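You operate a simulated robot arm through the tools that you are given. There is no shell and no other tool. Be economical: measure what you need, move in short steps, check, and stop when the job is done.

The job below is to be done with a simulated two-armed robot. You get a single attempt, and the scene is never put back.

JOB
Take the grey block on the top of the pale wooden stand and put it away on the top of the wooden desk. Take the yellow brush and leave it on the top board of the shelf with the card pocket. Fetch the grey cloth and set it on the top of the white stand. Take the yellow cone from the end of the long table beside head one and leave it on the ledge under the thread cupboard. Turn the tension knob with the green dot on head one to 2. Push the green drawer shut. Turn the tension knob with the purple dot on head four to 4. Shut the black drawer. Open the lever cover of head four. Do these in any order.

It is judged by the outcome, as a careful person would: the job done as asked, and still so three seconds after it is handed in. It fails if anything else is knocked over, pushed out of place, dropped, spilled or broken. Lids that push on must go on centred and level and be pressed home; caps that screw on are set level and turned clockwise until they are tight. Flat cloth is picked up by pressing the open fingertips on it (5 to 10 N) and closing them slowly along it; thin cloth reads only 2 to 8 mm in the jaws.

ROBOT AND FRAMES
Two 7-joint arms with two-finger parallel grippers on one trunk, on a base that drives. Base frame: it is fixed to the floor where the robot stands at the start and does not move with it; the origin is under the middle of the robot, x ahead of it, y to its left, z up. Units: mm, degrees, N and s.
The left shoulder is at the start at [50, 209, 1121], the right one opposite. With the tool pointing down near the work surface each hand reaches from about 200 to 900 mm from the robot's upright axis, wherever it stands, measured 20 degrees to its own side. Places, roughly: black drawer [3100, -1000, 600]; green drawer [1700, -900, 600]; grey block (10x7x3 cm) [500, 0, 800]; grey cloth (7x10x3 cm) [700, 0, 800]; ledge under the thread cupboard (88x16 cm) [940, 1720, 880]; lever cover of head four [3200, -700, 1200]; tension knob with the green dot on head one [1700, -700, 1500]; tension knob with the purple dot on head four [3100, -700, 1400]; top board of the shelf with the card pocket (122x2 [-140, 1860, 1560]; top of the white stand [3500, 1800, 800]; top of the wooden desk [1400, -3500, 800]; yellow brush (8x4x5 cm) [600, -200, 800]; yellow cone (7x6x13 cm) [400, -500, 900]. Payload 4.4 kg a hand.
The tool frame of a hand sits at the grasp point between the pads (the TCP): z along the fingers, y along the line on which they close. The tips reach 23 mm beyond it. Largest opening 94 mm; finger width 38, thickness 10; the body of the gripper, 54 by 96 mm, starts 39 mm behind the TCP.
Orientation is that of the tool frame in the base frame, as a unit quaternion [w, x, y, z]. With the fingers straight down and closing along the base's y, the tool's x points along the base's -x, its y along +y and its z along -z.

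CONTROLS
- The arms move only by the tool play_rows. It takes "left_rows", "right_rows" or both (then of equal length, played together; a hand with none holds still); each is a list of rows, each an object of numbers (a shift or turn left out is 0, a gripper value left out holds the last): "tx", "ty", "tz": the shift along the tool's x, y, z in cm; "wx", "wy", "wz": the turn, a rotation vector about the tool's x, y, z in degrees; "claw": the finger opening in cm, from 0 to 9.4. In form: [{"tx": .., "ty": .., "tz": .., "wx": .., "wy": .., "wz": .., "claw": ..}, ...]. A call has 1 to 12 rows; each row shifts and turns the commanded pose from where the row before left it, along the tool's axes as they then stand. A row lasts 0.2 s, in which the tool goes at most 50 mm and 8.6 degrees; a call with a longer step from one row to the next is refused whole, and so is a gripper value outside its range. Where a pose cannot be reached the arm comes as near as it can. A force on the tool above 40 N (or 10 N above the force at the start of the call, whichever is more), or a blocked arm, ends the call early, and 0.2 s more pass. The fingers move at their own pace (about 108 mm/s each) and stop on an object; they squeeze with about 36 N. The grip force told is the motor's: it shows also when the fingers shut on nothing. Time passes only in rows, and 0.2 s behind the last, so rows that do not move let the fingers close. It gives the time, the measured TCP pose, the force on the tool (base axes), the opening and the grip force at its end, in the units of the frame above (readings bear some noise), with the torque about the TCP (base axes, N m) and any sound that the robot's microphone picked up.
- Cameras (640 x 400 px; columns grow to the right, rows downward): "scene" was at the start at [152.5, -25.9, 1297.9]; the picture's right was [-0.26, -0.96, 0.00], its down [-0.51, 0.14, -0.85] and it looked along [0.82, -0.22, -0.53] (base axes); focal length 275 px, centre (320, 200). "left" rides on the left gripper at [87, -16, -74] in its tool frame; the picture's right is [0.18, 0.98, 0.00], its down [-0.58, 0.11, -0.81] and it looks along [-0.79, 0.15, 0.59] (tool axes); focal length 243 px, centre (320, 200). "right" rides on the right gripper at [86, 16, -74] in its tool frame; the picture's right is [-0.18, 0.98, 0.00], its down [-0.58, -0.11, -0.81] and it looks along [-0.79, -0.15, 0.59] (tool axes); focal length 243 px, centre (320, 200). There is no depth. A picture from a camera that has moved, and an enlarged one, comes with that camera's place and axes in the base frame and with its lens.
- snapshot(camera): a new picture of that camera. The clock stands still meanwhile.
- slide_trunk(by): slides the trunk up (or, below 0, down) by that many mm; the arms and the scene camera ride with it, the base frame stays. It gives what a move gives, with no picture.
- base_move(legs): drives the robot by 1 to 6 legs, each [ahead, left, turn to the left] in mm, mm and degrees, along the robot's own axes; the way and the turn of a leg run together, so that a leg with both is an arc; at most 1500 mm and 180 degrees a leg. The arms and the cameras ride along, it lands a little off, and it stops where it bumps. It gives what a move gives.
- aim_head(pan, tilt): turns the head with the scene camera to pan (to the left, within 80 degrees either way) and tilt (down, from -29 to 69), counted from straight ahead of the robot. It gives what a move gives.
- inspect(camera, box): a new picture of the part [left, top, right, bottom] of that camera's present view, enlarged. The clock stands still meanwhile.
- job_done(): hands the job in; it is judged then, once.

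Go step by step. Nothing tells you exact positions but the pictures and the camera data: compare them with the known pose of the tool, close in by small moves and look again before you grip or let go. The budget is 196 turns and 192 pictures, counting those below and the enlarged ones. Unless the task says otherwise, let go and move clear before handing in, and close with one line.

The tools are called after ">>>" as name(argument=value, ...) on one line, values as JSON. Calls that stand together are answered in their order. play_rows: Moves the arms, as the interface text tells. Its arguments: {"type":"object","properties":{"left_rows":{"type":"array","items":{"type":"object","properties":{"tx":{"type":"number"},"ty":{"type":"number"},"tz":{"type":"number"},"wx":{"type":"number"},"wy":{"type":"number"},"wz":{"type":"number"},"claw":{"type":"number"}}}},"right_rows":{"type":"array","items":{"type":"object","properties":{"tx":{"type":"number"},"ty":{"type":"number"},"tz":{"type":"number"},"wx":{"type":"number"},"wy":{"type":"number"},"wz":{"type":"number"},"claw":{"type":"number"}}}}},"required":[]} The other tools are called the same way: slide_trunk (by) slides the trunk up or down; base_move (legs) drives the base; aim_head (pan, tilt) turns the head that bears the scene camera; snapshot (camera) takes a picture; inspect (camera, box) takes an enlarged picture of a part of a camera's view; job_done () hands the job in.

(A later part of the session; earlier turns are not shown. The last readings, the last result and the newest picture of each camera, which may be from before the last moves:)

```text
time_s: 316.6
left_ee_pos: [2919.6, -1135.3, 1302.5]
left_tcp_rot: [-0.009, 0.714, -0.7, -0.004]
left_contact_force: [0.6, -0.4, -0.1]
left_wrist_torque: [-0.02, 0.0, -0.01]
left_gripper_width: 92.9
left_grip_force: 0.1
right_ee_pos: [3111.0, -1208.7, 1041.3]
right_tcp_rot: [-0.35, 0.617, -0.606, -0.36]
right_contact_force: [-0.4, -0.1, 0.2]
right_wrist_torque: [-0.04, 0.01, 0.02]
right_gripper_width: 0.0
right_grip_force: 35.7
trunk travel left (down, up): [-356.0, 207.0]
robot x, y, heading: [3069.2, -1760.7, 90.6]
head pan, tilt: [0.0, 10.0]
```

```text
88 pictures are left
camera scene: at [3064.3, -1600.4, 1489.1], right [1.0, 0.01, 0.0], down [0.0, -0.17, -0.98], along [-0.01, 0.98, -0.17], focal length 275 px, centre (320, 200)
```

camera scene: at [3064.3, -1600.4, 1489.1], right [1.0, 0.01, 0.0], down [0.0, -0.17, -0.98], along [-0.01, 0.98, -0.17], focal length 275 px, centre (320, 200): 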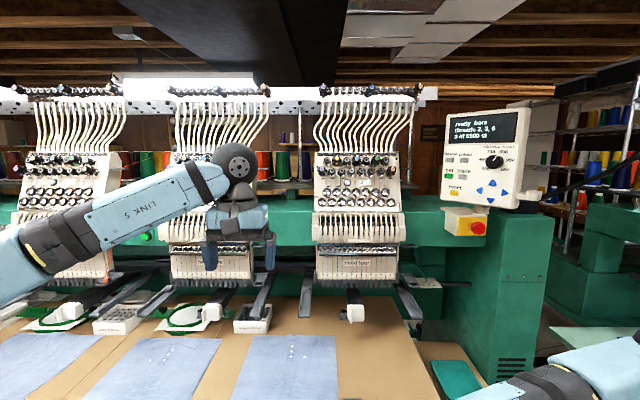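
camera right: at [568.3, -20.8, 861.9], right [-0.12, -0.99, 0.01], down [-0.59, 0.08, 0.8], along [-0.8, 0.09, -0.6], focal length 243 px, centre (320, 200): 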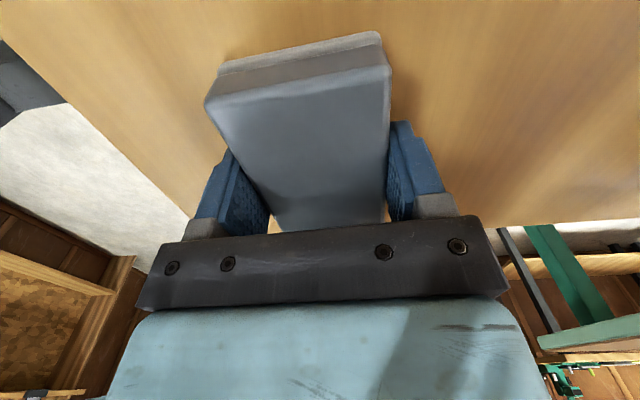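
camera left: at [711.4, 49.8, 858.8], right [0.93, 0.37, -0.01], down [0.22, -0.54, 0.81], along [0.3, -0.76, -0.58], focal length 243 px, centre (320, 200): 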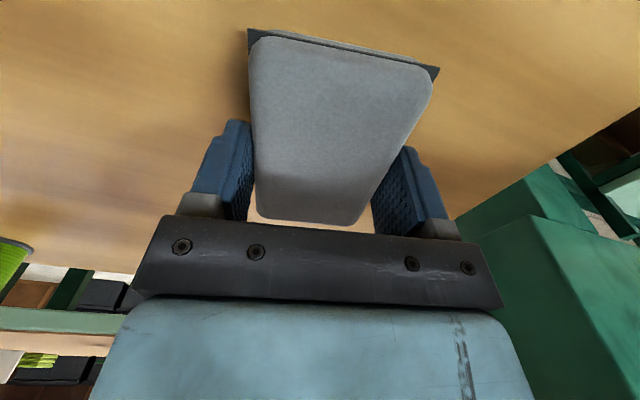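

The retreat dragged the black drawer open again: the fist had hooked its handle. I go back down with clearance and look.

>>> base_move(legs=[[-90, 0, -0.6]])

>>> slide_trunk(by=-330)

>>> aim_head(pan=0, tilt=45)

>>> inspect(camera="scene", box=[200, 60, 500, 260])

```text
time_s: 317.7
left_ee_pos: [2925.7, -1225.2, 1303.0]
left_tcp_rot: [-0.009, 0.71, -0.704, -0.004]
left_contact_force: [0.1, -0.1, 0.3]
left_wrist_torque: [0.02, 0.0, 0.0]
left_gripper_width: 93.1
left_grip_force: 0.0
right_ee_pos: [3117.5, -1300.5, 1041.9]
right_tcp_rot: [-0.351, 0.615, -0.608, -0.359]
right_contact_force: [-0.3, -0.3, 0.9]
right_wrist_torque: [-0.01, -0.03, 0.03]
right_gripper_width: 0.0
right_grip_force: 36.4
trunk travel left (down, up): [-356.0, 207.0]
robot x, y, heading: [3067.1, -1850.3, 90.2]
head pan, tilt: [0.0, 10.0]
```

```text
time_s: 321.0
left_ee_pos: [2926.0, -1224.5, 973.0]
left_tcp_rot: [-0.009, 0.711, -0.703, -0.004]
left_contact_force: [-0.7, 0.0, 0.7]
left_wrist_torque: [0.01, -0.03, -0.04]
left_gripper_width: 93.1
left_grip_force: 0.0
right_ee_pos: [3116.8, -1300.4, 711.7]
right_tcp_rot: [-0.352, 0.614, -0.608, -0.358]
right_contact_force: [-0.2, -0.5, -0.7]
right_wrist_torque: [-0.02, -0.01, 0.01]
right_gripper_width: 0.0
right_grip_force: 36.1
trunk travel left (down, up): [-26.0, 537.0]
robot x, y, heading: [3069.1, -1847.4, 90.1]
head pan, tilt: [0.0, 10.0]
```

```text
time_s: 322.0
left_ee_pos: [2925.9, -1225.2, 972.4]
left_tcp_rot: [-0.009, 0.711, -0.703, -0.005]
left_contact_force: [-0.6, -0.4, 0.3]
left_wrist_torque: [-0.01, 0.0, 0.02]
left_gripper_width: 92.9
left_grip_force: 0.1
right_ee_pos: [3119.0, -1299.9, 712.4]
right_tcp_rot: [-0.351, 0.615, -0.608, -0.358]
right_contact_force: [0.3, 0.0, 0.0]
right_wrist_torque: [0.01, 0.01, 0.0]
right_gripper_width: 0.0
right_grip_force: 35.9
trunk travel left (down, up): [-26.0, 537.0]
robot x, y, heading: [3072.9, -1845.2, 90.0]
head pan, tilt: [0.0, 45.0]
```

```text
2.00 times, centred on (350, 160) of scene
camera zoom: at [3066.5, -1702.5, 1104.3], right [1.0, 0.0, 0.0], down [0.0, -0.71, -0.71], along [0.0, 0.71, -0.71], focal length 550 px, centre (260, 280)
```

zoom: 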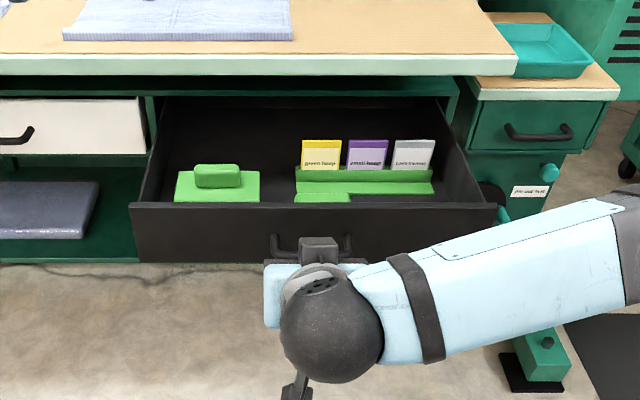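

The fist hooks behind the handle bar, so this time I push on the flat face to the left of the handle.

>>> base_move(legs=[[0, 85, 0], [30, 0, 0]])

>>> inspect(camera="scene", box=[200, 60, 500, 260])

```text
time_s: 323.8
left_ee_pos: [2843.5, -1193.4, 972.5]
left_tcp_rot: [-0.008, 0.71, -0.704, -0.004]
left_contact_force: [0.2, 1.1, 0.4]
left_wrist_torque: [-0.01, -0.01, 0.0]
left_gripper_width: 93.3
left_grip_force: 0.1
right_ee_pos: [3034.5, -1270.1, 711.1]
right_tcp_rot: [-0.351, 0.615, -0.608, -0.359]
right_contact_force: [-0.4, 0.0, 0.2]
right_wrist_torque: [0.04, 0.0, 0.01]
right_gripper_width: 0.0
right_grip_force: 36.4
trunk travel left (down, up): [-26.0, 537.0]
robot x, y, heading: [2983.2, -1818.9, 90.1]
head pan, tilt: [0.0, 45.0]
```

```text
2.00 times, centred on (350, 160) of scene
camera zoom: at [2984.0, -1672.5, 1104.1], right [1.0, 0.0, 0.0], down [0.0, -0.71, -0.71], along [0.0, 0.71, -0.71], focal length 550 px, centre (260, 280)
```

zoom: 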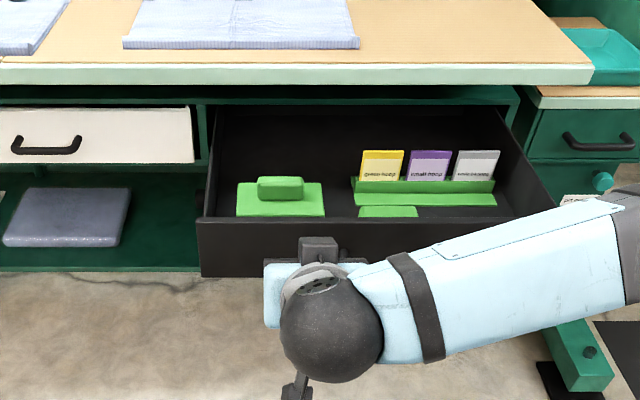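

>>> slide_trunk(by=-15)

>>> base_move(legs=[[50, 0, 0]])

>>> play_rows(right_rows=[{"tz": 1.3, "tx": -0.75}, {"tz": 1.3, "tx": -0.75}, {"tz": 1.3, "tx": -0.75}, {"tz": 1.3, "tx": -0.75}, {"tz": 1.3, "tx": -0.75}, {"tz": 1.3, "tx": -0.75}, {"tz": 1.3, "tx": -0.75}, {"tz": 1.3, "tx": -0.75}, {"tz": 1.3, "tx": -0.75}, {"tz": 1.3, "tx": -0.75}, {"tz": 1.3, "tx": -0.75}, {"tz": 1.3, "tx": -0.75}])

>>> inspect(camera="scene", box=[200, 60, 500, 260])

```text
time_s: 324.4
left_ee_pos: [2842.6, -1196.0, 958.4]
left_tcp_rot: [-0.009, 0.71, -0.704, -0.004]
left_contact_force: [-0.5, 0.3, 0.0]
left_wrist_torque: [-0.03, 0.01, 0.01]
left_gripper_width: 93.2
left_grip_force: 0.1
right_ee_pos: [3036.1, -1271.2, 696.8]
right_tcp_rot: [-0.351, 0.615, -0.608, -0.359]
right_contact_force: [-0.3, 0.3, 0.8]
right_wrist_torque: [0.0, 0.0, 0.0]
right_gripper_width: 0.0
right_grip_force: 36.1
trunk travel left (down, up): [-11.0, 552.0]
robot x, y, heading: [2984.8, -1817.4, 90.1]
head pan, tilt: [0.0, 45.0]
```

```text
time_s: 325.3
left_ee_pos: [2843.8, -1146.8, 956.6]
left_tcp_rot: [-0.008, 0.711, -0.703, -0.003]
left_contact_force: [0.3, 0.2, 0.1]
left_wrist_torque: [-0.03, 0.02, -0.01]
left_gripper_width: 93.0
left_grip_force: 0.0
right_ee_pos: [3035.0, -1220.6, 695.9]
right_tcp_rot: [-0.351, 0.615, -0.609, -0.358]
right_contact_force: [0.7, 0.1, 0.2]
right_wrist_torque: [-0.02, 0.01, 0.03]
right_gripper_width: 0.0
right_grip_force: 35.4
trunk travel left (down, up): [-11.0, 552.0]
robot x, y, heading: [2986.9, -1770.4, 90.4]
head pan, tilt: [0.0, 45.0]
```

```text
time_s: 327.9
left_ee_pos: [2843.6, -1145.2, 956.1]
left_tcp_rot: [-0.009, 0.711, -0.703, -0.005]
left_contact_force: [-0.1, 0.0, 0.1]
left_wrist_torque: [0.0, -0.01, -0.01]
left_gripper_width: 93.0
left_grip_force: 0.2
right_ee_pos: [3032.5, -1040.5, 696.8]
right_tcp_rot: [-0.352, 0.614, -0.609, -0.358]
right_contact_force: [1.1, 0.0, 1.4]
right_wrist_torque: [0.03, -0.01, -0.01]
right_gripper_width: 0.0
right_grip_force: 36.2
trunk travel left (down, up): [-11.0, 552.0]
robot x, y, heading: [2989.3, -1771.8, 90.2]
head pan, tilt: [0.0, 45.0]
```

```text
2.00 times, centred on (350, 160) of scene
camera zoom: at [2983.9, -1624.3, 1089.2], right [1.0, 0.0, 0.0], down [0.0, -0.71, -0.71], along [0.0, 0.71, -0.71], focal length 550 px, centre (260, 280)
```

zoom: 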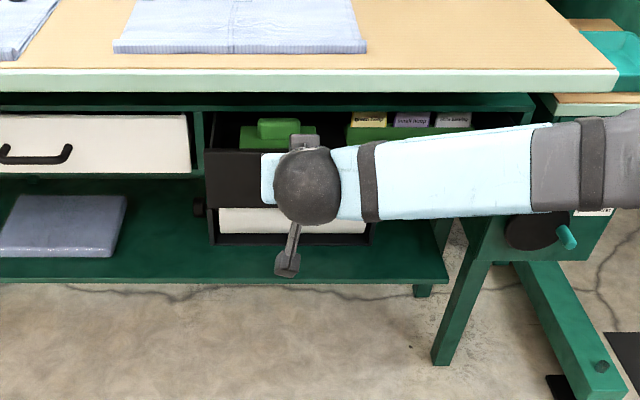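

Good, the drawer follows. I continue to the stop.

>>> play_rows(right_rows=[{"tz": 0.87, "tx": -0.5}, {"tz": 0.87, "tx": -0.5}, {"tz": 0.87, "tx": -0.5}, {"tz": 0.87, "tx": -0.5}, {"tz": 0.87, "tx": -0.5}, {"tz": 0.87, "tx": -0.5}, {"tz": 0.43, "tx": -0.25}, {"tz": 0.43, "tx": -0.25}, {"tz": 0.43, "tx": -0.25}, {"tz": 0.43, "tx": -0.25}, {"tz": 0.43, "tx": -0.25}, {"tz": 0.43, "tx": -0.25}])

>>> play_rows(right_rows=[{"tz": -1.3, "tx": 0.75}, {"tz": -2.6, "tx": 1.5}, {"tz": -4.0, "tx": 2.3}, {"tz": -4.0, "tx": 2.3}, {"tz": -4.0, "tx": 2.3}, {"tz": -4.0, "tx": 2.3}])

>>> inspect(camera="scene", box=[200, 60, 500, 260])

```text
time_s: 330.5
left_ee_pos: [2843.0, -1146.5, 957.2]
left_tcp_rot: [-0.009, 0.711, -0.704, -0.004]
left_contact_force: [-0.5, -0.7, 0.0]
left_wrist_torque: [-0.01, 0.0, -0.05]
left_gripper_width: 92.8
left_grip_force: 0.0
right_ee_pos: [3031.2, -951.6, 698.5]
right_tcp_rot: [-0.35, 0.616, -0.607, -0.36]
right_contact_force: [0.4, 0.2, 0.4]
right_wrist_torque: [0.01, 0.01, 0.04]
right_gripper_width: 0.1
right_grip_force: 35.8
trunk travel left (down, up): [-11.0, 552.0]
robot x, y, heading: [2982.2, -1772.6, 90.0]
head pan, tilt: [0.0, 45.0]
```

```text
time_s: 331.9
left_ee_pos: [2843.8, -1146.5, 958.0]
left_tcp_rot: [-0.009, 0.711, -0.703, -0.005]
left_contact_force: [1.1, 0.7, 0.6]
left_wrist_torque: [0.02, 0.05, -0.01]
left_gripper_width: 92.9
left_grip_force: 0.1
right_ee_pos: [3033.6, -1181.2, 698.1]
right_tcp_rot: [-0.352, 0.614, -0.609, -0.358]
right_contact_force: [0.2, 0.5, -0.8]
right_wrist_torque: [-0.02, -0.03, 0.03]
right_gripper_width: 0.0
right_grip_force: 36.4
trunk travel left (down, up): [-11.0, 552.0]
robot x, y, heading: [2987.7, -1769.2, 90.2]
head pan, tilt: [0.0, 45.0]
```

```text
2.00 times, centred on (350, 160) of scene
camera zoom: at [2983.9, -1624.5, 1089.3], right [1.0, 0.0, 0.0], down [0.0, -0.71, -0.71], along [0.0, 0.71, -0.71], focal length 550 px, centre (260, 280)
```

zoom: 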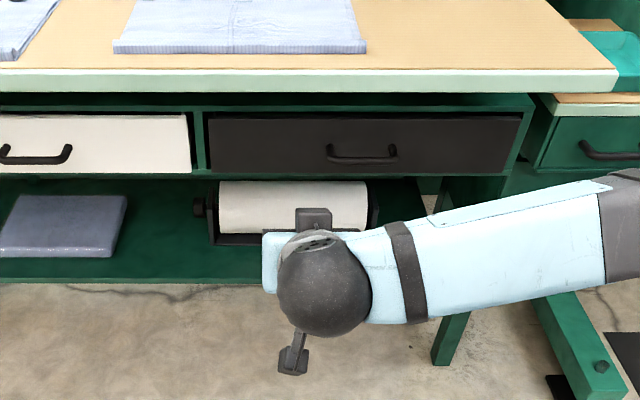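

It looks nearly flush, but no stop was felt. I push once more until it meets resistance.

>>> play_rows(right_rows=[{"tz": 4.0, "tx": -2.3}, {"tz": 4.0, "tx": -2.3}, {"tz": 4.0, "tx": -2.3}, {"tz": 4.0, "tx": -2.3}, {"tz": 2.6, "tx": -1.5}, {"tz": 0.6, "tx": -0.35}, {"tz": 0.43, "tx": -0.25}, {"tz": 0.43, "tx": -0.25}, {"tz": 0.43, "tx": -0.25}, {"tz": 0.43, "tx": -0.25}, {"tz": 0.43, "tx": -0.25}, {"tz": 0.43, "tx": -0.25}])

>>> play_rows(right_rows=[{"tz": 0.43, "tx": -0.25}, {"tz": 0.43, "tx": -0.25}])

>>> play_rows(right_rows=[{"tz": -1.3, "tx": 0.75}, {"tz": -2.6, "tx": 1.5}, {"tz": -4.0, "tx": 2.3}, {"tz": -4.0, "tx": 2.3}, {"tz": -4.0, "tx": 2.3}, {"tz": -4.0, "tx": 2.3}])

>>> inspect(camera="scene", box=[200, 60, 500, 260])

```text
time_s: 334.0
left_ee_pos: [2844.4, -1149.4, 957.8]
left_tcp_rot: [-0.01, 0.709, -0.705, -0.005]
left_contact_force: [-1.1, 0.4, -0.6]
left_wrist_torque: [0.03, -0.01, -0.01]
left_gripper_width: 93.0
left_grip_force: 0.0
right_ee_pos: [3029.3, -950.4, 696.0]
right_tcp_rot: [-0.349, 0.616, -0.608, -0.358]
right_contact_force: [3.4, -18.0, 6.4]
right_wrist_torque: [0.26, 0.06, -0.12]
right_gripper_width: 0.0
right_grip_force: 36.1
trunk travel left (down, up): [-11.0, 552.0]
robot x, y, heading: [2989.0, -1773.0, 90.1]
head pan, tilt: [0.0, 45.0]
stopped in row 10 (right hand): the force on the tool passed its limit at 48 N (the readings are from after the stop); the commanded pose is now the measured one
```

```text
time_s: 334.3
left_ee_pos: [2845.6, -1148.1, 959.2]
left_tcp_rot: [-0.01, 0.709, -0.705, -0.004]
left_contact_force: [-0.9, -0.4, 0.4]
left_wrist_torque: [-0.02, -0.01, 0.0]
left_gripper_width: 93.1
left_grip_force: 0.1
right_ee_pos: [3029.8, -950.4, 696.3]
right_tcp_rot: [-0.348, 0.618, -0.608, -0.358]
right_contact_force: [3.4, -19.1, 8.5]
right_wrist_torque: [0.32, 0.12, -0.15]
right_gripper_width: 0.0
right_grip_force: 36.3
trunk travel left (down, up): [-11.0, 552.0]
robot x, y, heading: [2984.7, -1772.9, 90.0]
head pan, tilt: [0.0, 45.0]
stopped in row 1 (right hand): the force on the tool passed its limit at 48 N (the readings are from after the stop); the commanded pose is now the measured one
```

```text
time_s: 335.7
left_ee_pos: [2846.1, -1147.7, 956.7]
left_tcp_rot: [-0.009, 0.709, -0.705, -0.004]
left_contact_force: [0.2, -0.5, 0.8]
left_wrist_torque: [0.02, 0.02, 0.02]
left_gripper_width: 93.0
left_grip_force: 0.0
right_ee_pos: [3035.1, -1177.8, 697.8]
right_tcp_rot: [-0.348, 0.618, -0.609, -0.356]
right_contact_force: [-0.6, 0.6, -0.2]
right_wrist_torque: [0.0, 0.01, 0.0]
right_gripper_width: 0.0
right_grip_force: 35.6
trunk travel left (down, up): [-11.0, 552.0]
robot x, y, heading: [2985.4, -1772.9, 89.9]
head pan, tilt: [0.0, 45.0]
```

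```text
2.00 times, centred on (350, 160) of scene
camera zoom: at [2984.5, -1625.6, 1089.3], right [1.0, 0.0, 0.0], down [0.0, -0.71, -0.71], along [0.0, 0.71, -0.71], focal length 550 px, centre (260, 280)
```

zoom: 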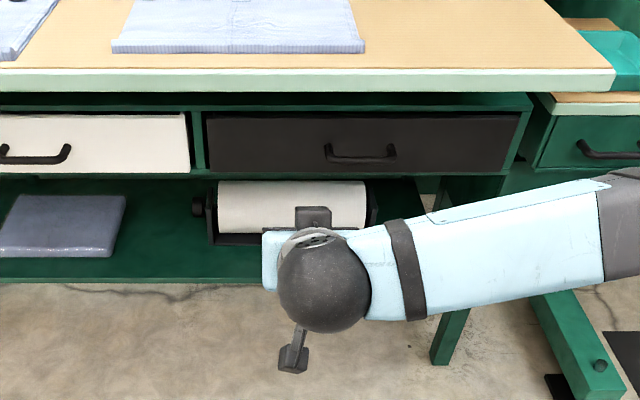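

The black drawer is firmly shut. I raise the trunk and look closely at head four.

>>> slide_trunk(by=350)

>>> base_move(legs=[[0, -150, 0]])

>>> aim_head(pan=0, tilt=10)

>>> inspect(camera="scene", box=[260, 110, 420, 210])

>>> inspect(camera="scene", box=[260, 200, 420, 300])

```text
time_s: 339.1
left_ee_pos: [2845.3, -1146.6, 1308.4]
left_tcp_rot: [-0.009, 0.71, -0.705, -0.005]
left_contact_force: [-0.5, -0.8, -1.0]
left_wrist_torque: [0.0, 0.0, -0.01]
left_gripper_width: 92.8
left_grip_force: 0.1
right_ee_pos: [3035.7, -1177.6, 1046.3]
right_tcp_rot: [-0.348, 0.618, -0.609, -0.356]
right_contact_force: [-0.2, 0.7, -0.1]
right_wrist_torque: [0.0, -0.02, -0.01]
right_gripper_width: 0.1
right_grip_force: 36.0
trunk travel left (down, up): [-361.0, 202.0]
robot x, y, heading: [2986.1, -1770.9, 90.1]
head pan, tilt: [0.0, 45.0]
```

```text
time_s: 341.1
left_ee_pos: [2995.2, -1148.1, 1308.1]
left_tcp_rot: [-0.009, 0.711, -0.703, -0.003]
left_contact_force: [-0.1, -0.3, 0.9]
left_wrist_torque: [0.0, 0.02, 0.02]
left_gripper_width: 93.1
left_grip_force: 0.1
right_ee_pos: [3185.5, -1177.8, 1046.7]
right_tcp_rot: [-0.348, 0.618, -0.608, -0.356]
right_contact_force: [-0.3, 0.0, 0.4]
right_wrist_torque: [-0.01, -0.04, 0.03]
right_gripper_width: 0.1
right_grip_force: 36.1
trunk travel left (down, up): [-361.0, 202.0]
robot x, y, heading: [3139.0, -1770.1, 89.9]
head pan, tilt: [0.0, 45.0]
```

```text
time_s: 342.1
left_ee_pos: [2995.8, -1147.6, 1307.5]
left_tcp_rot: [-0.01, 0.711, -0.703, -0.003]
left_contact_force: [0.3, -0.4, -0.1]
left_wrist_torque: [0.01, 0.02, 0.03]
left_gripper_width: 92.6
left_grip_force: 0.0
right_ee_pos: [3185.8, -1178.0, 1047.6]
right_tcp_rot: [-0.346, 0.619, -0.607, -0.357]
right_contact_force: [0.6, -0.6, 0.9]
right_wrist_torque: [-0.02, 0.01, -0.01]
right_gripper_width: 0.1
right_grip_force: 35.9
trunk travel left (down, up): [-361.0, 202.0]
robot x, y, heading: [3139.7, -1772.3, 90.2]
head pan, tilt: [0.0, 10.0]
```

```text
4.00 times, centred on (340, 160) of scene
camera zoom: at [3136.7, -1613.6, 1494.1], right [1.0, 0.0, 0.0], down [0.0, -0.17, -0.98], along [0.0, 0.98, -0.17], focal length 1099 px, centre (240, 360)
```

zoom: 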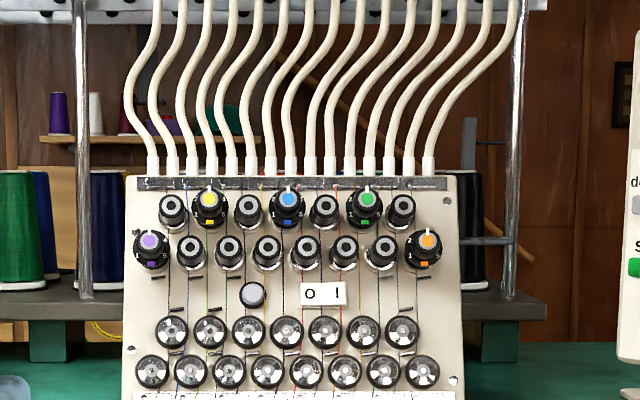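

```text
4.00 times, centred on (340, 250) of scene
camera zoom: at [3136.7, -1613.6, 1494.1], right [1.0, 0.0, 0.0], down [0.0, -0.17, -0.98], along [0.0, 0.98, -0.17], focal length 1099 px, centre (240, 0)
```

zoom: 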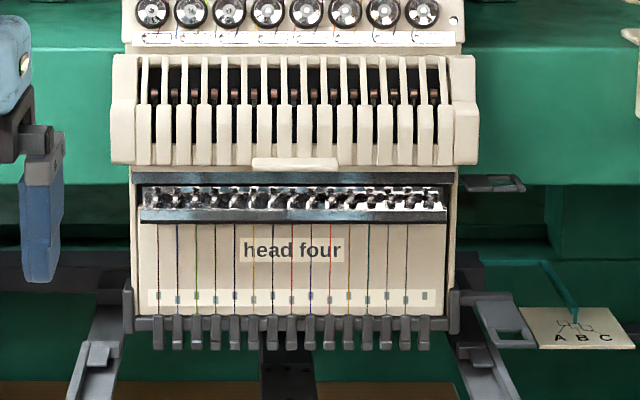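

Head four shows a purple-dot knob at its left edge and a slotted lever cover with a lip at its bottom. I zoom in on both.

>>> inspect(camera="scene", box=[284, 160, 314, 180])

>>> inspect(camera="scene", box=[285, 205, 385, 275])

```text
16.00 times, centred on (299, 170) of scene
camera zoom: at [3136.7, -1613.6, 1494.1], right [1.0, 0.0, 0.0], down [0.0, -0.17, -0.98], along [0.0, 0.98, -0.17], focal length 4397 px, centre (656, 680)
```

zoom: 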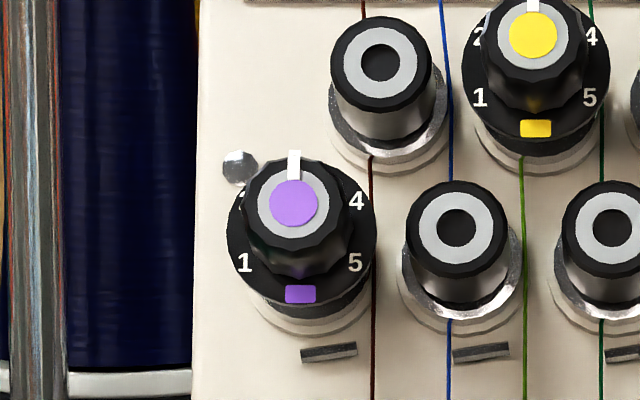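

```text
5.71 times, centred on (335, 240) of scene
camera zoom: at [3136.7, -1613.6, 1494.1], right [1.0, 0.0, 0.0], down [0.0, -0.17, -0.98], along [0.0, 0.98, -0.17], focal length 1570 px, centre (234, -29)
```

zoom: 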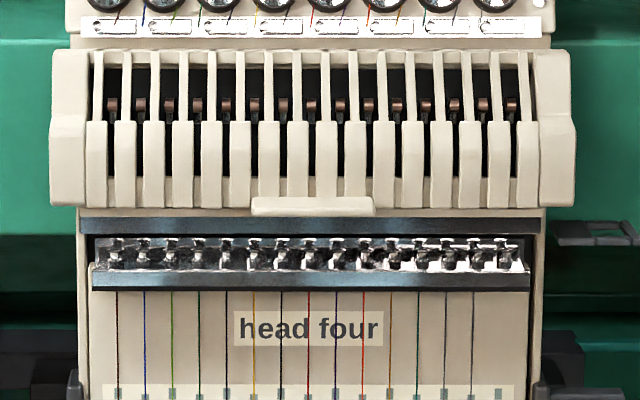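

The purple knob points at 3 (1 to 5 spaced 60°), so it needs 60° clockwise to 4. The panel seems slanted, so I look at another head obliquely to judge the slope and the cover's hinge.

>>> aim_head(pan=55, tilt=10)

>>> snapshot(camera="scene")

```text
time_s: 343.4
left_ee_pos: [2995.7, -1147.6, 1307.2]
left_tcp_rot: [-0.009, 0.71, -0.704, -0.003]
left_contact_force: [-0.1, 0.3, -0.7]
left_wrist_torque: [0.01, -0.01, 0.01]
left_gripper_width: 92.8
left_grip_force: 0.1
right_ee_pos: [3186.2, -1177.8, 1046.5]
right_tcp_rot: [-0.347, 0.619, -0.607, -0.357]
right_contact_force: [-0.1, -1.5, -0.2]
right_wrist_torque: [-0.04, -0.03, 0.01]
right_gripper_width: 0.2
right_grip_force: 35.8
trunk travel left (down, up): [-361.0, 202.0]
robot x, y, heading: [3137.5, -1771.2, 90.2]
head pan, tilt: [55.0, 10.0]
```

```text
78 pictures are left
camera scene: at [3060.7, -1653.4, 1494.2], right [0.57, 0.82, 0.0], down [0.14, -0.1, -0.98], along [-0.81, 0.56, -0.17], focal length 275 px, centre (320, 200)
```

scene: 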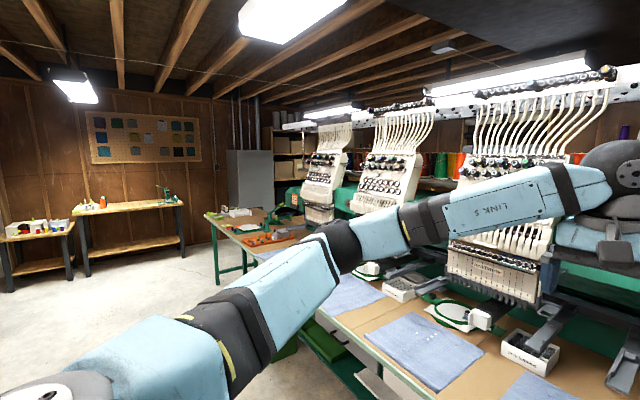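

>>> inspect(camera="scene", box=[290, 120, 440, 220])

```text
4.00 times, centred on (365, 170) of scene
camera zoom: at [3060.7, -1653.4, 1494.2], right [0.57, 0.82, 0.0], down [0.14, -0.1, -0.98], along [-0.81, 0.56, -0.17], focal length 1099 px, centre (140, 320)
```

zoom: 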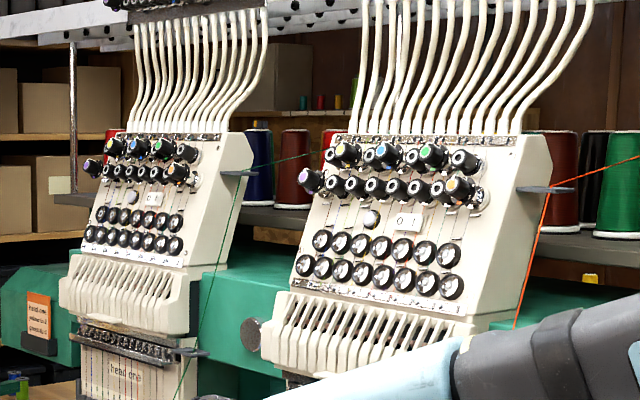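

>>> inspect(camera="scene", box=[360, 150, 414, 180])

>>> inspect(camera="scene", box=[300, 150, 350, 190])

```text
11.85 times, centred on (387, 165) of scene
camera zoom: at [3060.7, -1653.4, 1494.2], right [0.57, 0.82, 0.0], down [0.14, -0.1, -0.98], along [-0.81, 0.56, -0.17], focal length 3257 px, centre (-474, 615)
```

zoom: 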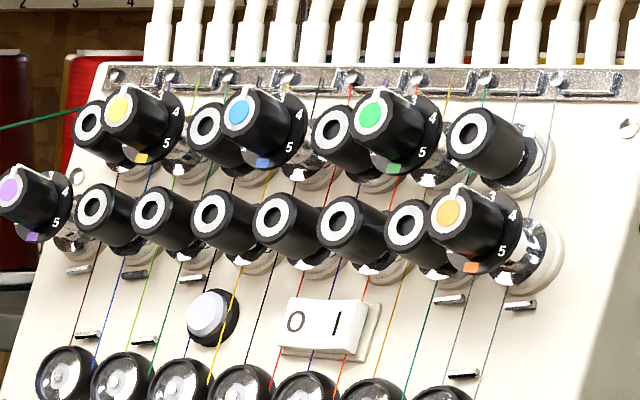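

```text
10.00 times, centred on (325, 170) of scene
camera zoom: at [3060.7, -1653.4, 1494.2], right [0.57, 0.82, 0.0], down [0.14, -0.1, -0.98], along [-0.81, 0.56, -0.17], focal length 2748 px, centre (270, 500)
```

zoom: 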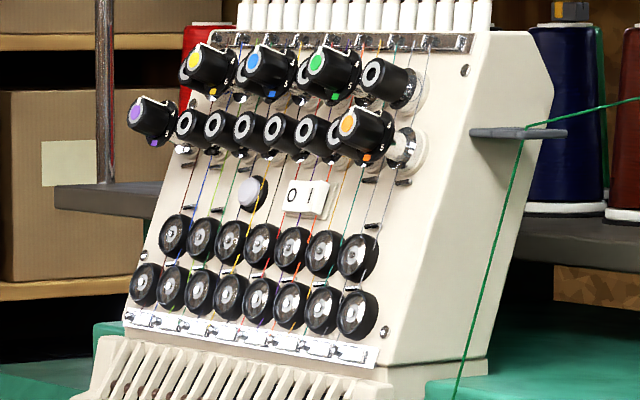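

The coloured knobs stand proud of the plain ones on a panel sloped about 17°, so I can grip one without touching its neighbours. I open the right hand and set it level with the knob, and pull the left hand back.

>>> play_rows(right_rows=[{"wy": -6.5, "claw": 5}, {"wy": -6.5}, {"tx": 1.07, "tz": -3.5}, {"tx": 1.07, "tz": -3.5}, {"tx": 1.07, "tz": -3.5}, {"tx": -4.7, "tz": -1.43}, {"tx": -4.7, "tz": -1.43}, {"tx": -4.7, "tz": -1.43}, {"tx": -4.7, "tz": -1.43}, {"tx": -4.7, "tz": -1.43}, {"tx": -4.7, "tz": -1.43}, {"tx": -4.7, "tz": -1.43}], left_rows=[{"tx": 4}, {"tx": 4}, {"tx": 4}, {"tx": 4}, {"tx": 4}, {"tx": 4}, {"tx": 4}, {}, {}, {}, {}, {}])

>>> play_rows(right_rows=[{"tx": -4.7, "tz": -1.43}, {}])

>>> aim_head(pan=0, tilt=5)

>>> snapshot(camera="scene")

>>> snapshot(camera="right")

```text
time_s: 346.0
left_ee_pos: [2998.6, -1428.4, 1303.9]
left_tcp_rot: [-0.009, 0.711, -0.703, -0.004]
left_contact_force: [-0.2, 0.3, -0.6]
left_wrist_torque: [-0.03, -0.03, 0.02]
left_gripper_width: 93.1
left_grip_force: 0.0
right_ee_pos: [3189.6, -1289.4, 1390.7]
right_tcp_rot: [-0.414, 0.573, -0.565, -0.424]
right_contact_force: [0.9, 0.4, 0.5]
right_wrist_torque: [-0.01, -0.02, 0.02]
right_gripper_width: 50.2
right_grip_force: 0.2
trunk travel left (down, up): [-361.0, 202.0]
robot x, y, heading: [3138.7, -1771.4, 90.1]
head pan, tilt: [55.0, 10.0]
```

```text
time_s: 346.6
left_ee_pos: [2997.6, -1426.0, 1302.1]
left_tcp_rot: [-0.01, 0.711, -0.703, -0.003]
left_contact_force: [-0.8, -0.4, 1.0]
left_wrist_torque: [-0.02, 0.02, 0.0]
left_gripper_width: 92.9
left_grip_force: 0.0
right_ee_pos: [3189.6, -1286.0, 1441.9]
right_tcp_rot: [-0.414, 0.574, -0.564, -0.425]
right_contact_force: [-0.4, 0.8, -0.4]
right_wrist_torque: [-0.01, 0.0, -0.02]
right_gripper_width: 50.0
right_grip_force: 0.1
trunk travel left (down, up): [-361.0, 202.0]
robot x, y, heading: [3136.6, -1772.4, 90.1]
head pan, tilt: [55.0, 10.0]
```

```text
time_s: 347.8
left_ee_pos: [2998.7, -1426.6, 1303.0]
left_tcp_rot: [-0.009, 0.711, -0.703, -0.003]
left_contact_force: [0.2, 0.9, -0.1]
left_wrist_torque: [0.0, 0.0, 0.0]
left_gripper_width: 92.9
left_grip_force: 0.0
right_ee_pos: [3190.4, -1286.8, 1439.7]
right_tcp_rot: [-0.414, 0.574, -0.565, -0.424]
right_contact_force: [0.4, 0.0, -1.4]
right_wrist_torque: [-0.03, -0.02, -0.02]
right_gripper_width: 49.7
right_grip_force: 0.2
trunk travel left (down, up): [-361.0, 202.0]
robot x, y, heading: [3134.3, -1770.9, 90.2]
head pan, tilt: [0.0, 5.0]
```

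```text
74 pictures are left
camera scene: at [3136.6, -1614.7, 1502.2], right [1.0, 0.0, 0.0], down [0.0, -0.09, -1.0], along [0.0, 1.0, -0.09], focal length 275 px, centre (320, 200)
```

scene: 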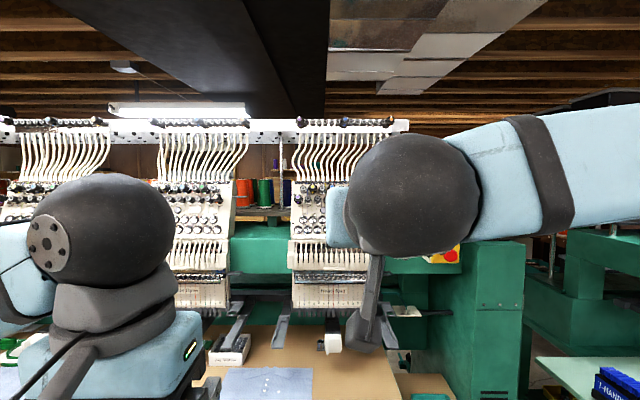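

```text
73 pictures are left
camera right: at [3175.9, -1383.8, 1381.2], right [-0.98, 0.04, 0.18], down [0.12, -0.59, 0.79], along [0.14, 0.8, 0.58], focal length 243 px, centre (320, 200)
```

right: 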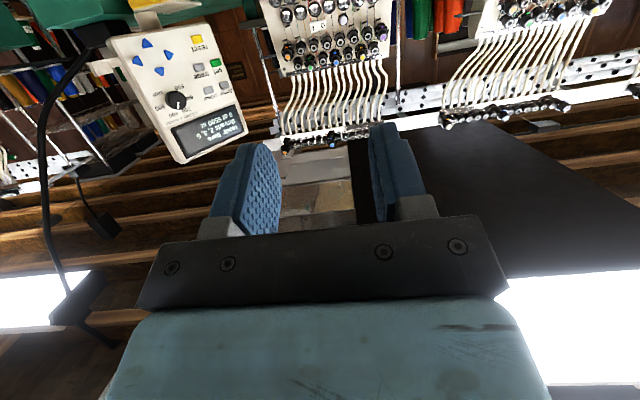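

The knob is seen from the wrist as well. I bring the base to the table and left, so the right hand faces the purple knob.

>>> base_move(legs=[[0, 124, 0], [350, 0, 0]])

>>> snapshot(camera="right")

>>> snapshot(camera="scene")

```text
time_s: 351.4
left_ee_pos: [2874.1, -1076.8, 1303.3]
left_tcp_rot: [-0.01, 0.71, -0.704, -0.004]
left_contact_force: [0.1, -0.5, -0.6]
left_wrist_torque: [-0.03, 0.03, 0.02]
left_gripper_width: 92.7
left_grip_force: 0.2
right_ee_pos: [3065.1, -936.4, 1440.0]
right_tcp_rot: [-0.414, 0.573, -0.565, -0.424]
right_contact_force: [1.0, 0.2, 0.6]
right_wrist_torque: [-0.01, 0.01, -0.01]
right_gripper_width: 50.0
right_grip_force: 0.2
trunk travel left (down, up): [-361.0, 202.0]
robot x, y, heading: [3012.1, -1423.8, 90.0]
head pan, tilt: [0.0, 5.0]
```

```text
72 pictures are left
camera right: at [3051.6, -1033.6, 1381.4], right [-0.98, 0.04, 0.18], down [0.12, -0.6, 0.79], along [0.14, 0.8, 0.58], focal length 243 px, centre (320, 200)
```

right: 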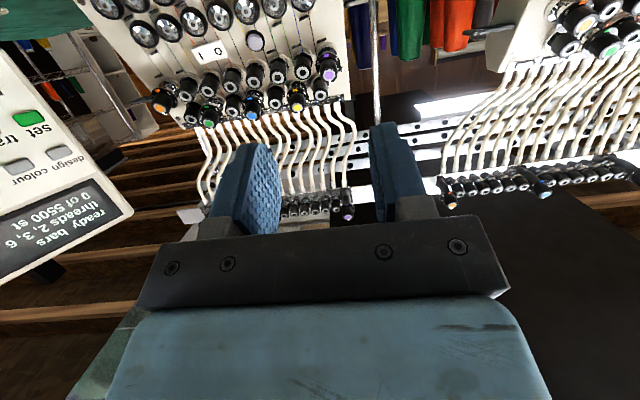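

```text
71 pictures are left
camera scene: at [3012.1, -1264.5, 1502.3], right [1.0, 0.0, 0.0], down [0.0, -0.09, -1.0], along [0.0, 1.0, -0.09], focal length 275 px, centre (320, 200)
```

scene: 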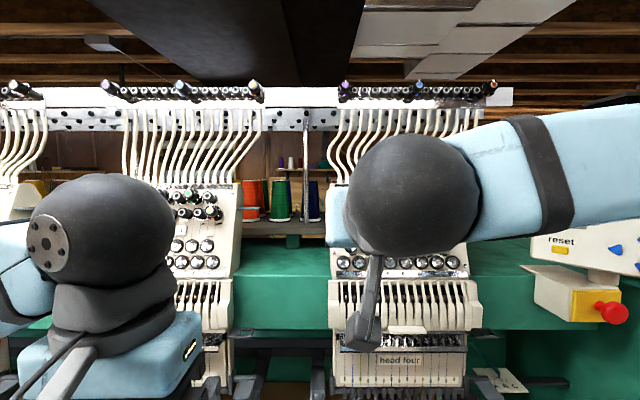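

Triangulated: the purple knob front is near (3062, -667, 1432). I go to a pre-grasp 60 mm in front along its axis.

>>> play_rows(right_rows=[{"tz": 4, "tx": -1.42, "claw": 4}, {"tz": 4, "tx": -1.42}, {"tz": 4, "tx": -1.42}, {"tz": 4, "tx": -1.42}, {"tz": 4, "tx": -1.42, "ty": 0.3}, {}])

>>> snapshot(camera="right")

>>> inspect(camera="scene", box=[320, 100, 480, 200])

```text
time_s: 352.8
left_ee_pos: [2874.2, -1076.6, 1303.8]
left_tcp_rot: [-0.009, 0.71, -0.704, -0.004]
left_contact_force: [-0.6, 0.1, 0.6]
left_wrist_torque: [0.0, -0.04, 0.01]
left_gripper_width: 93.0
left_grip_force: 0.1
right_ee_pos: [3058.3, -724.7, 1447.0]
right_tcp_rot: [-0.415, 0.574, -0.565, -0.425]
right_contact_force: [-0.2, -0.3, 0.3]
right_wrist_torque: [-0.01, 0.03, 0.02]
right_gripper_width: 40.0
right_grip_force: 0.1
trunk travel left (down, up): [-361.0, 202.0]
robot x, y, heading: [3017.4, -1420.4, 89.9]
head pan, tilt: [0.0, 5.0]
```

```text
70 pictures are left
camera right: at [3045.0, -821.1, 1388.1], right [-0.98, 0.04, 0.18], down [0.12, -0.6, 0.79], along [0.14, 0.8, 0.58], focal length 243 px, centre (320, 200)
```

right: 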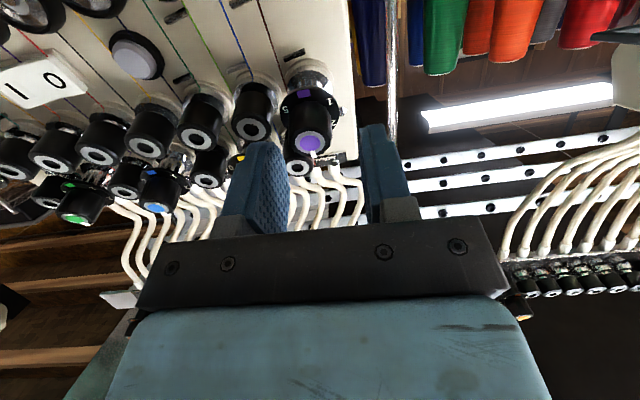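

```text
4.00 times, centred on (400, 150) of scene
camera zoom: at [3012.5, -1265.1, 1502.4], right [1.0, 0.0, 0.0], down [0.0, -0.09, -1.0], along [0.0, 1.0, -0.09], focal length 1099 px, centre (0, 400)
```

zoom: 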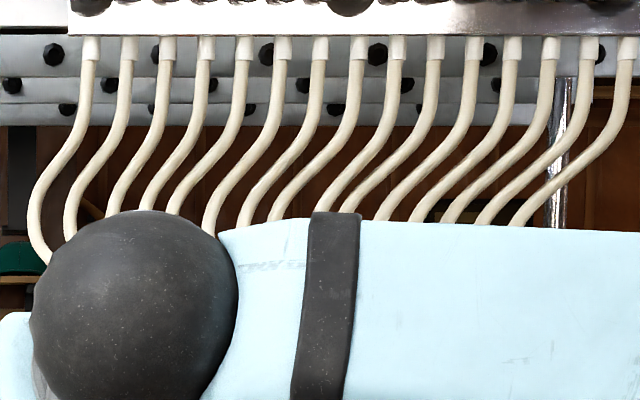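

The knob front is about 8 mm lower and 4 mm to the right of the hand's axis. I correct and re-look.

>>> play_rows(right_rows=[{"tx": 0.8, "ty": -0.4}, {}])

>>> inspect(camera="right", box=[220, 60, 420, 240])

```text
time_s: 353.4
left_ee_pos: [2873.7, -1076.9, 1302.3]
left_tcp_rot: [-0.009, 0.71, -0.704, -0.004]
left_contact_force: [-0.2, -0.2, -0.1]
left_wrist_torque: [0.0, -0.02, 0.04]
left_gripper_width: 93.1
left_grip_force: 0.0
right_ee_pos: [3062.8, -725.5, 1440.6]
right_tcp_rot: [-0.416, 0.572, -0.566, -0.424]
right_contact_force: [0.5, -0.1, -0.1]
right_wrist_torque: [0.0, -0.03, 0.01]
right_gripper_width: 40.1
right_grip_force: 0.1
trunk travel left (down, up): [-361.0, 202.0]
robot x, y, heading: [3013.3, -1424.1, 90.2]
head pan, tilt: [0.0, 5.0]
```

```text
2.22 times, centred on (320, 150) of right
camera zoom: at [3048.6, -822.7, 1381.0], right [-0.98, 0.04, 0.18], down [0.12, -0.6, 0.79], along [0.14, 0.8, 0.58], focal length 539 px, centre (320, 311)
```

zoom: 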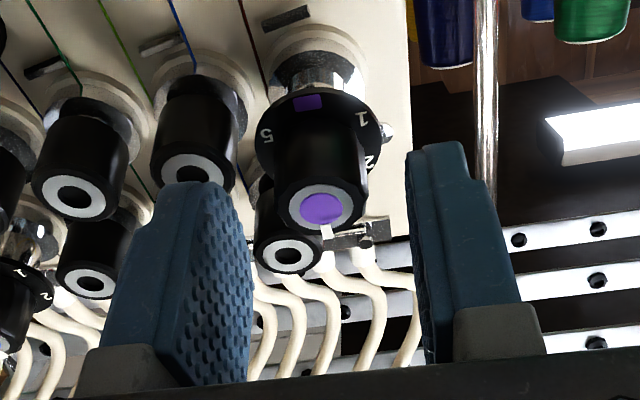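

The dot is on the hand's axis. I advance 12 mm so the tips hold only the protruding cap, then close.

>>> play_rows(right_rows=[{"tz": 0.6}, {"tz": 0.6}, {"claw": 3.4}, {"claw": 2.8}, {"claw": 2.3}, {"claw": 1.9}, {"claw": 1.5}, {}])

>>> inspect(camera="right", box=[220, 60, 420, 240])

```text
time_s: 355.2
left_ee_pos: [2872.7, -1077.0, 1303.4]
left_tcp_rot: [-0.011, 0.71, -0.704, -0.004]
left_contact_force: [0.1, -0.7, -0.2]
left_wrist_torque: [0.0, -0.06, 0.0]
left_gripper_width: 92.9
left_grip_force: 0.1
right_ee_pos: [3062.2, -717.0, 1437.1]
right_tcp_rot: [-0.415, 0.573, -0.564, -0.425]
right_contact_force: [0.5, -3.7, 2.5]
right_wrist_torque: [-0.03, -0.27, -0.68]
right_gripper_width: 21.1
right_grip_force: 44.8
trunk travel left (down, up): [-361.0, 202.0]
robot x, y, heading: [3014.0, -1418.5, 90.3]
head pan, tilt: [0.0, 5.0]
```

```text
2.22 times, centred on (320, 150) of right
camera zoom: at [3047.9, -812.8, 1378.0], right [-0.98, 0.04, 0.18], down [0.12, -0.6, 0.79], along [0.14, 0.8, 0.58], focal length 539 px, centre (320, 311)
```

zoom: 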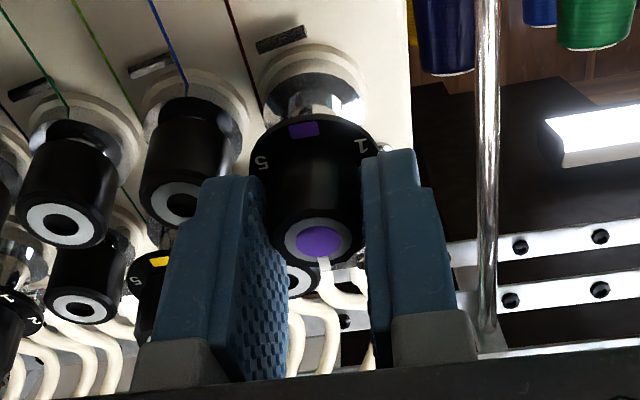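

Gripped at 21 mm. I turn clockwise 60°.

>>> play_rows(right_rows=[{"wz": 7.5}, {"wz": 7.5}, {"wz": 7.5}, {"wz": 7.5}, {"wz": 7.5}, {"wz": 7.5}, {"wz": 7.5}, {"wz": 7.5}, {}])

>>> snapshot(camera="right")

```text
time_s: 357.2
left_ee_pos: [2875.0, -1078.5, 1304.2]
left_tcp_rot: [-0.009, 0.71, -0.704, -0.005]
left_contact_force: [0.3, 0.3, -0.4]
left_wrist_torque: [0.01, -0.01, 0.0]
left_gripper_width: 92.9
left_grip_force: 0.0
right_ee_pos: [3065.1, -716.2, 1435.7]
right_tcp_rot: [0.145, -0.213, 0.777, 0.574]
right_contact_force: [12.0, -24.2, -26.6]
right_wrist_torque: [-0.81, -0.59, -1.33]
right_gripper_width: 22.0
right_grip_force: 45.5
trunk travel left (down, up): [-361.0, 202.0]
robot x, y, heading: [3011.2, -1420.5, 90.1]
head pan, tilt: [0.0, 5.0]
```

```text
66 pictures are left
camera right: at [2984.5, -797.4, 1432.4], right [-0.33, 0.28, 0.9], down [0.57, -0.7, 0.42], along [0.75, 0.66, 0.07], focal length 243 px, centre (320, 200)
```

right: 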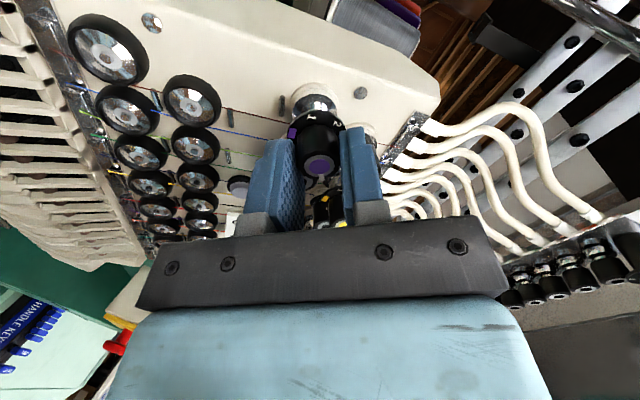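

Rotation of about 60° was made. I release, back out along the axis, and check.

>>> play_rows(right_rows=[{"claw": 2.8}, {"claw": 3.6}, {"claw": 4}, {}, {"tz": -2}, {"tz": -4}, {"tz": -4}, {}])

>>> inspect(camera="right", box=[230, 60, 430, 200])

```text
time_s: 359.0
left_ee_pos: [2873.0, -1075.8, 1302.6]
left_tcp_rot: [-0.009, 0.711, -0.704, -0.003]
left_contact_force: [0.6, 0.5, -0.4]
left_wrist_torque: [0.0, 0.01, 0.0]
left_gripper_width: 93.0
left_grip_force: 0.0
right_ee_pos: [3063.6, -807.7, 1468.9]
right_tcp_rot: [0.147, -0.215, 0.776, 0.574]
right_contact_force: [-0.5, -0.2, 0.1]
right_wrist_torque: [0.0, -0.02, 0.04]
right_gripper_width: 39.9
right_grip_force: 0.0
trunk travel left (down, up): [-361.0, 202.0]
robot x, y, heading: [3010.3, -1422.0, 90.1]
head pan, tilt: [0.0, 5.0]
```

```text
2.86 times, centred on (330, 130) of right
camera zoom: at [2983.6, -889.7, 1464.9], right [-0.33, 0.27, 0.9], down [0.57, -0.7, 0.43], along [0.75, 0.66, 0.08], focal length 693 px, centre (291, 400)
```

zoom: 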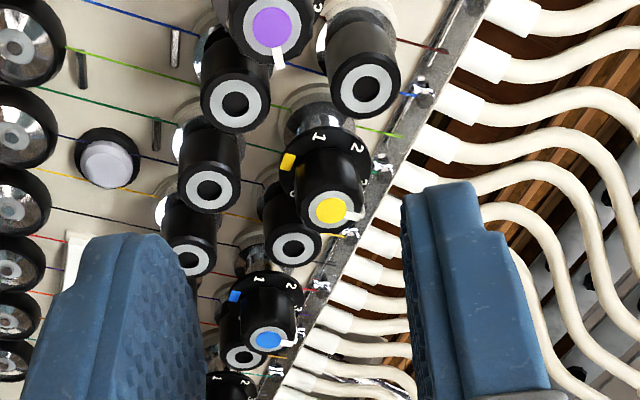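

The purple pointer has moved; I rotate the hand back, move it aside, and get a front view to verify.

>>> play_rows(right_rows=[{"wz": -7.5}, {"wz": -7.5}, {"wz": -7.5}, {"wz": -7.5}, {"wz": -7.5}, {"wz": -7.5}, {"wz": -7.5}, {"wz": -7.5}, {"ty": -4.5, "claw": 0}, {"ty": -4.5}, {"ty": -4.5}, {"ty": -4.5}])

>>> inspect(camera="scene", box=[320, 210, 370, 260])

>>> snapshot(camera="scene")

```text
time_s: 361.6
left_ee_pos: [2877.3, -1076.5, 1303.9]
left_tcp_rot: [-0.008, 0.71, -0.704, -0.005]
left_contact_force: [-0.8, 0.3, 0.1]
left_wrist_torque: [0.0, 0.06, -0.01]
left_gripper_width: 93.1
left_grip_force: 0.1
right_ee_pos: [3248.7, -809.0, 1464.9]
right_tcp_rot: [-0.413, 0.574, -0.565, -0.425]
right_contact_force: [-0.3, -0.3, 0.1]
right_wrist_torque: [-0.01, 0.02, 0.02]
right_gripper_width: 0.0
right_grip_force: 36.2
trunk travel left (down, up): [-361.0, 202.0]
robot x, y, heading: [3012.9, -1421.5, 90.2]
head pan, tilt: [0.0, 5.0]
```

```text
8.00 times, centred on (345, 235) of scene
camera zoom: at [3015.4, -1264.5, 1502.3], right [1.0, 0.0, 0.0], down [0.0, -0.09, -1.0], along [0.0, 1.0, -0.09], focal length 2198 px, centre (120, -80)
```

zoom: 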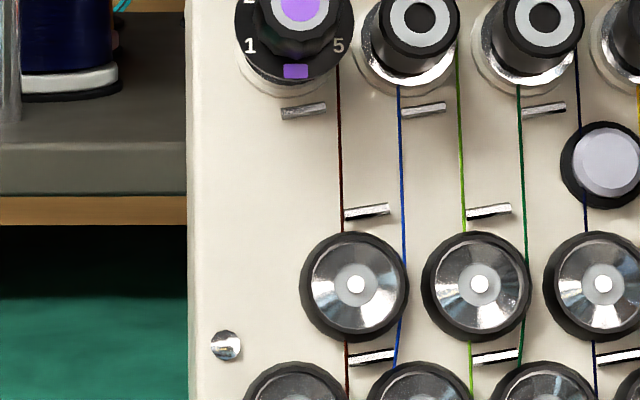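

```text
63 pictures are left
camera scene: at [3015.4, -1264.5, 1502.3], right [1.0, 0.0, 0.0], down [0.0, -0.09, -1.0], along [0.0, 1.0, -0.09], focal length 275 px, centre (320, 200)
```

scene: 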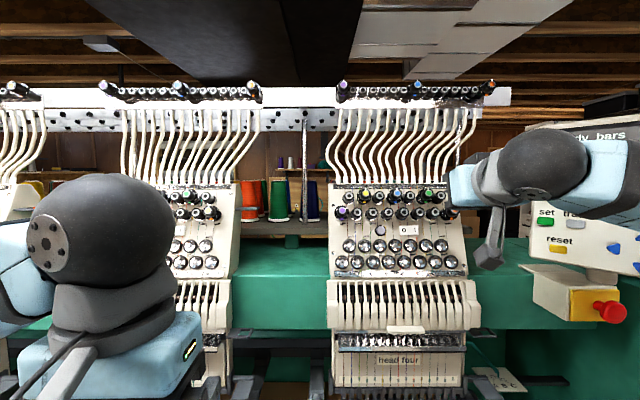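

>>> inspect(camera="scene", box=[330, 198, 360, 222])

>>> inspect(camera="scene", box=[320, 265, 490, 370])

```text
16.00 times, centred on (345, 210) of scene
camera zoom: at [3015.4, -1264.5, 1502.3], right [1.0, 0.0, 0.0], down [0.0, -0.09, -1.0], along [0.0, 1.0, -0.09], focal length 4397 px, centre (-80, 40)
```

zoom: 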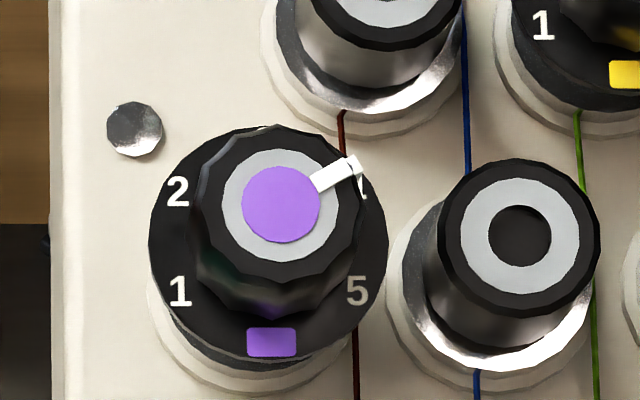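

```text
3.76 times, centred on (405, 318) of scene
camera zoom: at [3015.4, -1264.5, 1502.3], right [1.0, 0.0, 0.0], down [0.0, -0.09, -1.0], along [0.0, 1.0, -0.09], focal length 1034 px, centre (0, -242)
```

zoom: 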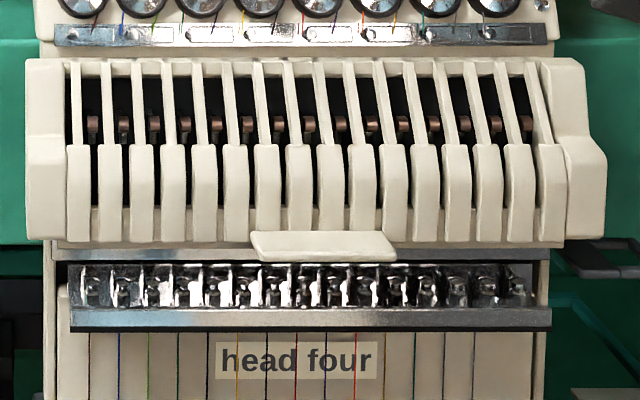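

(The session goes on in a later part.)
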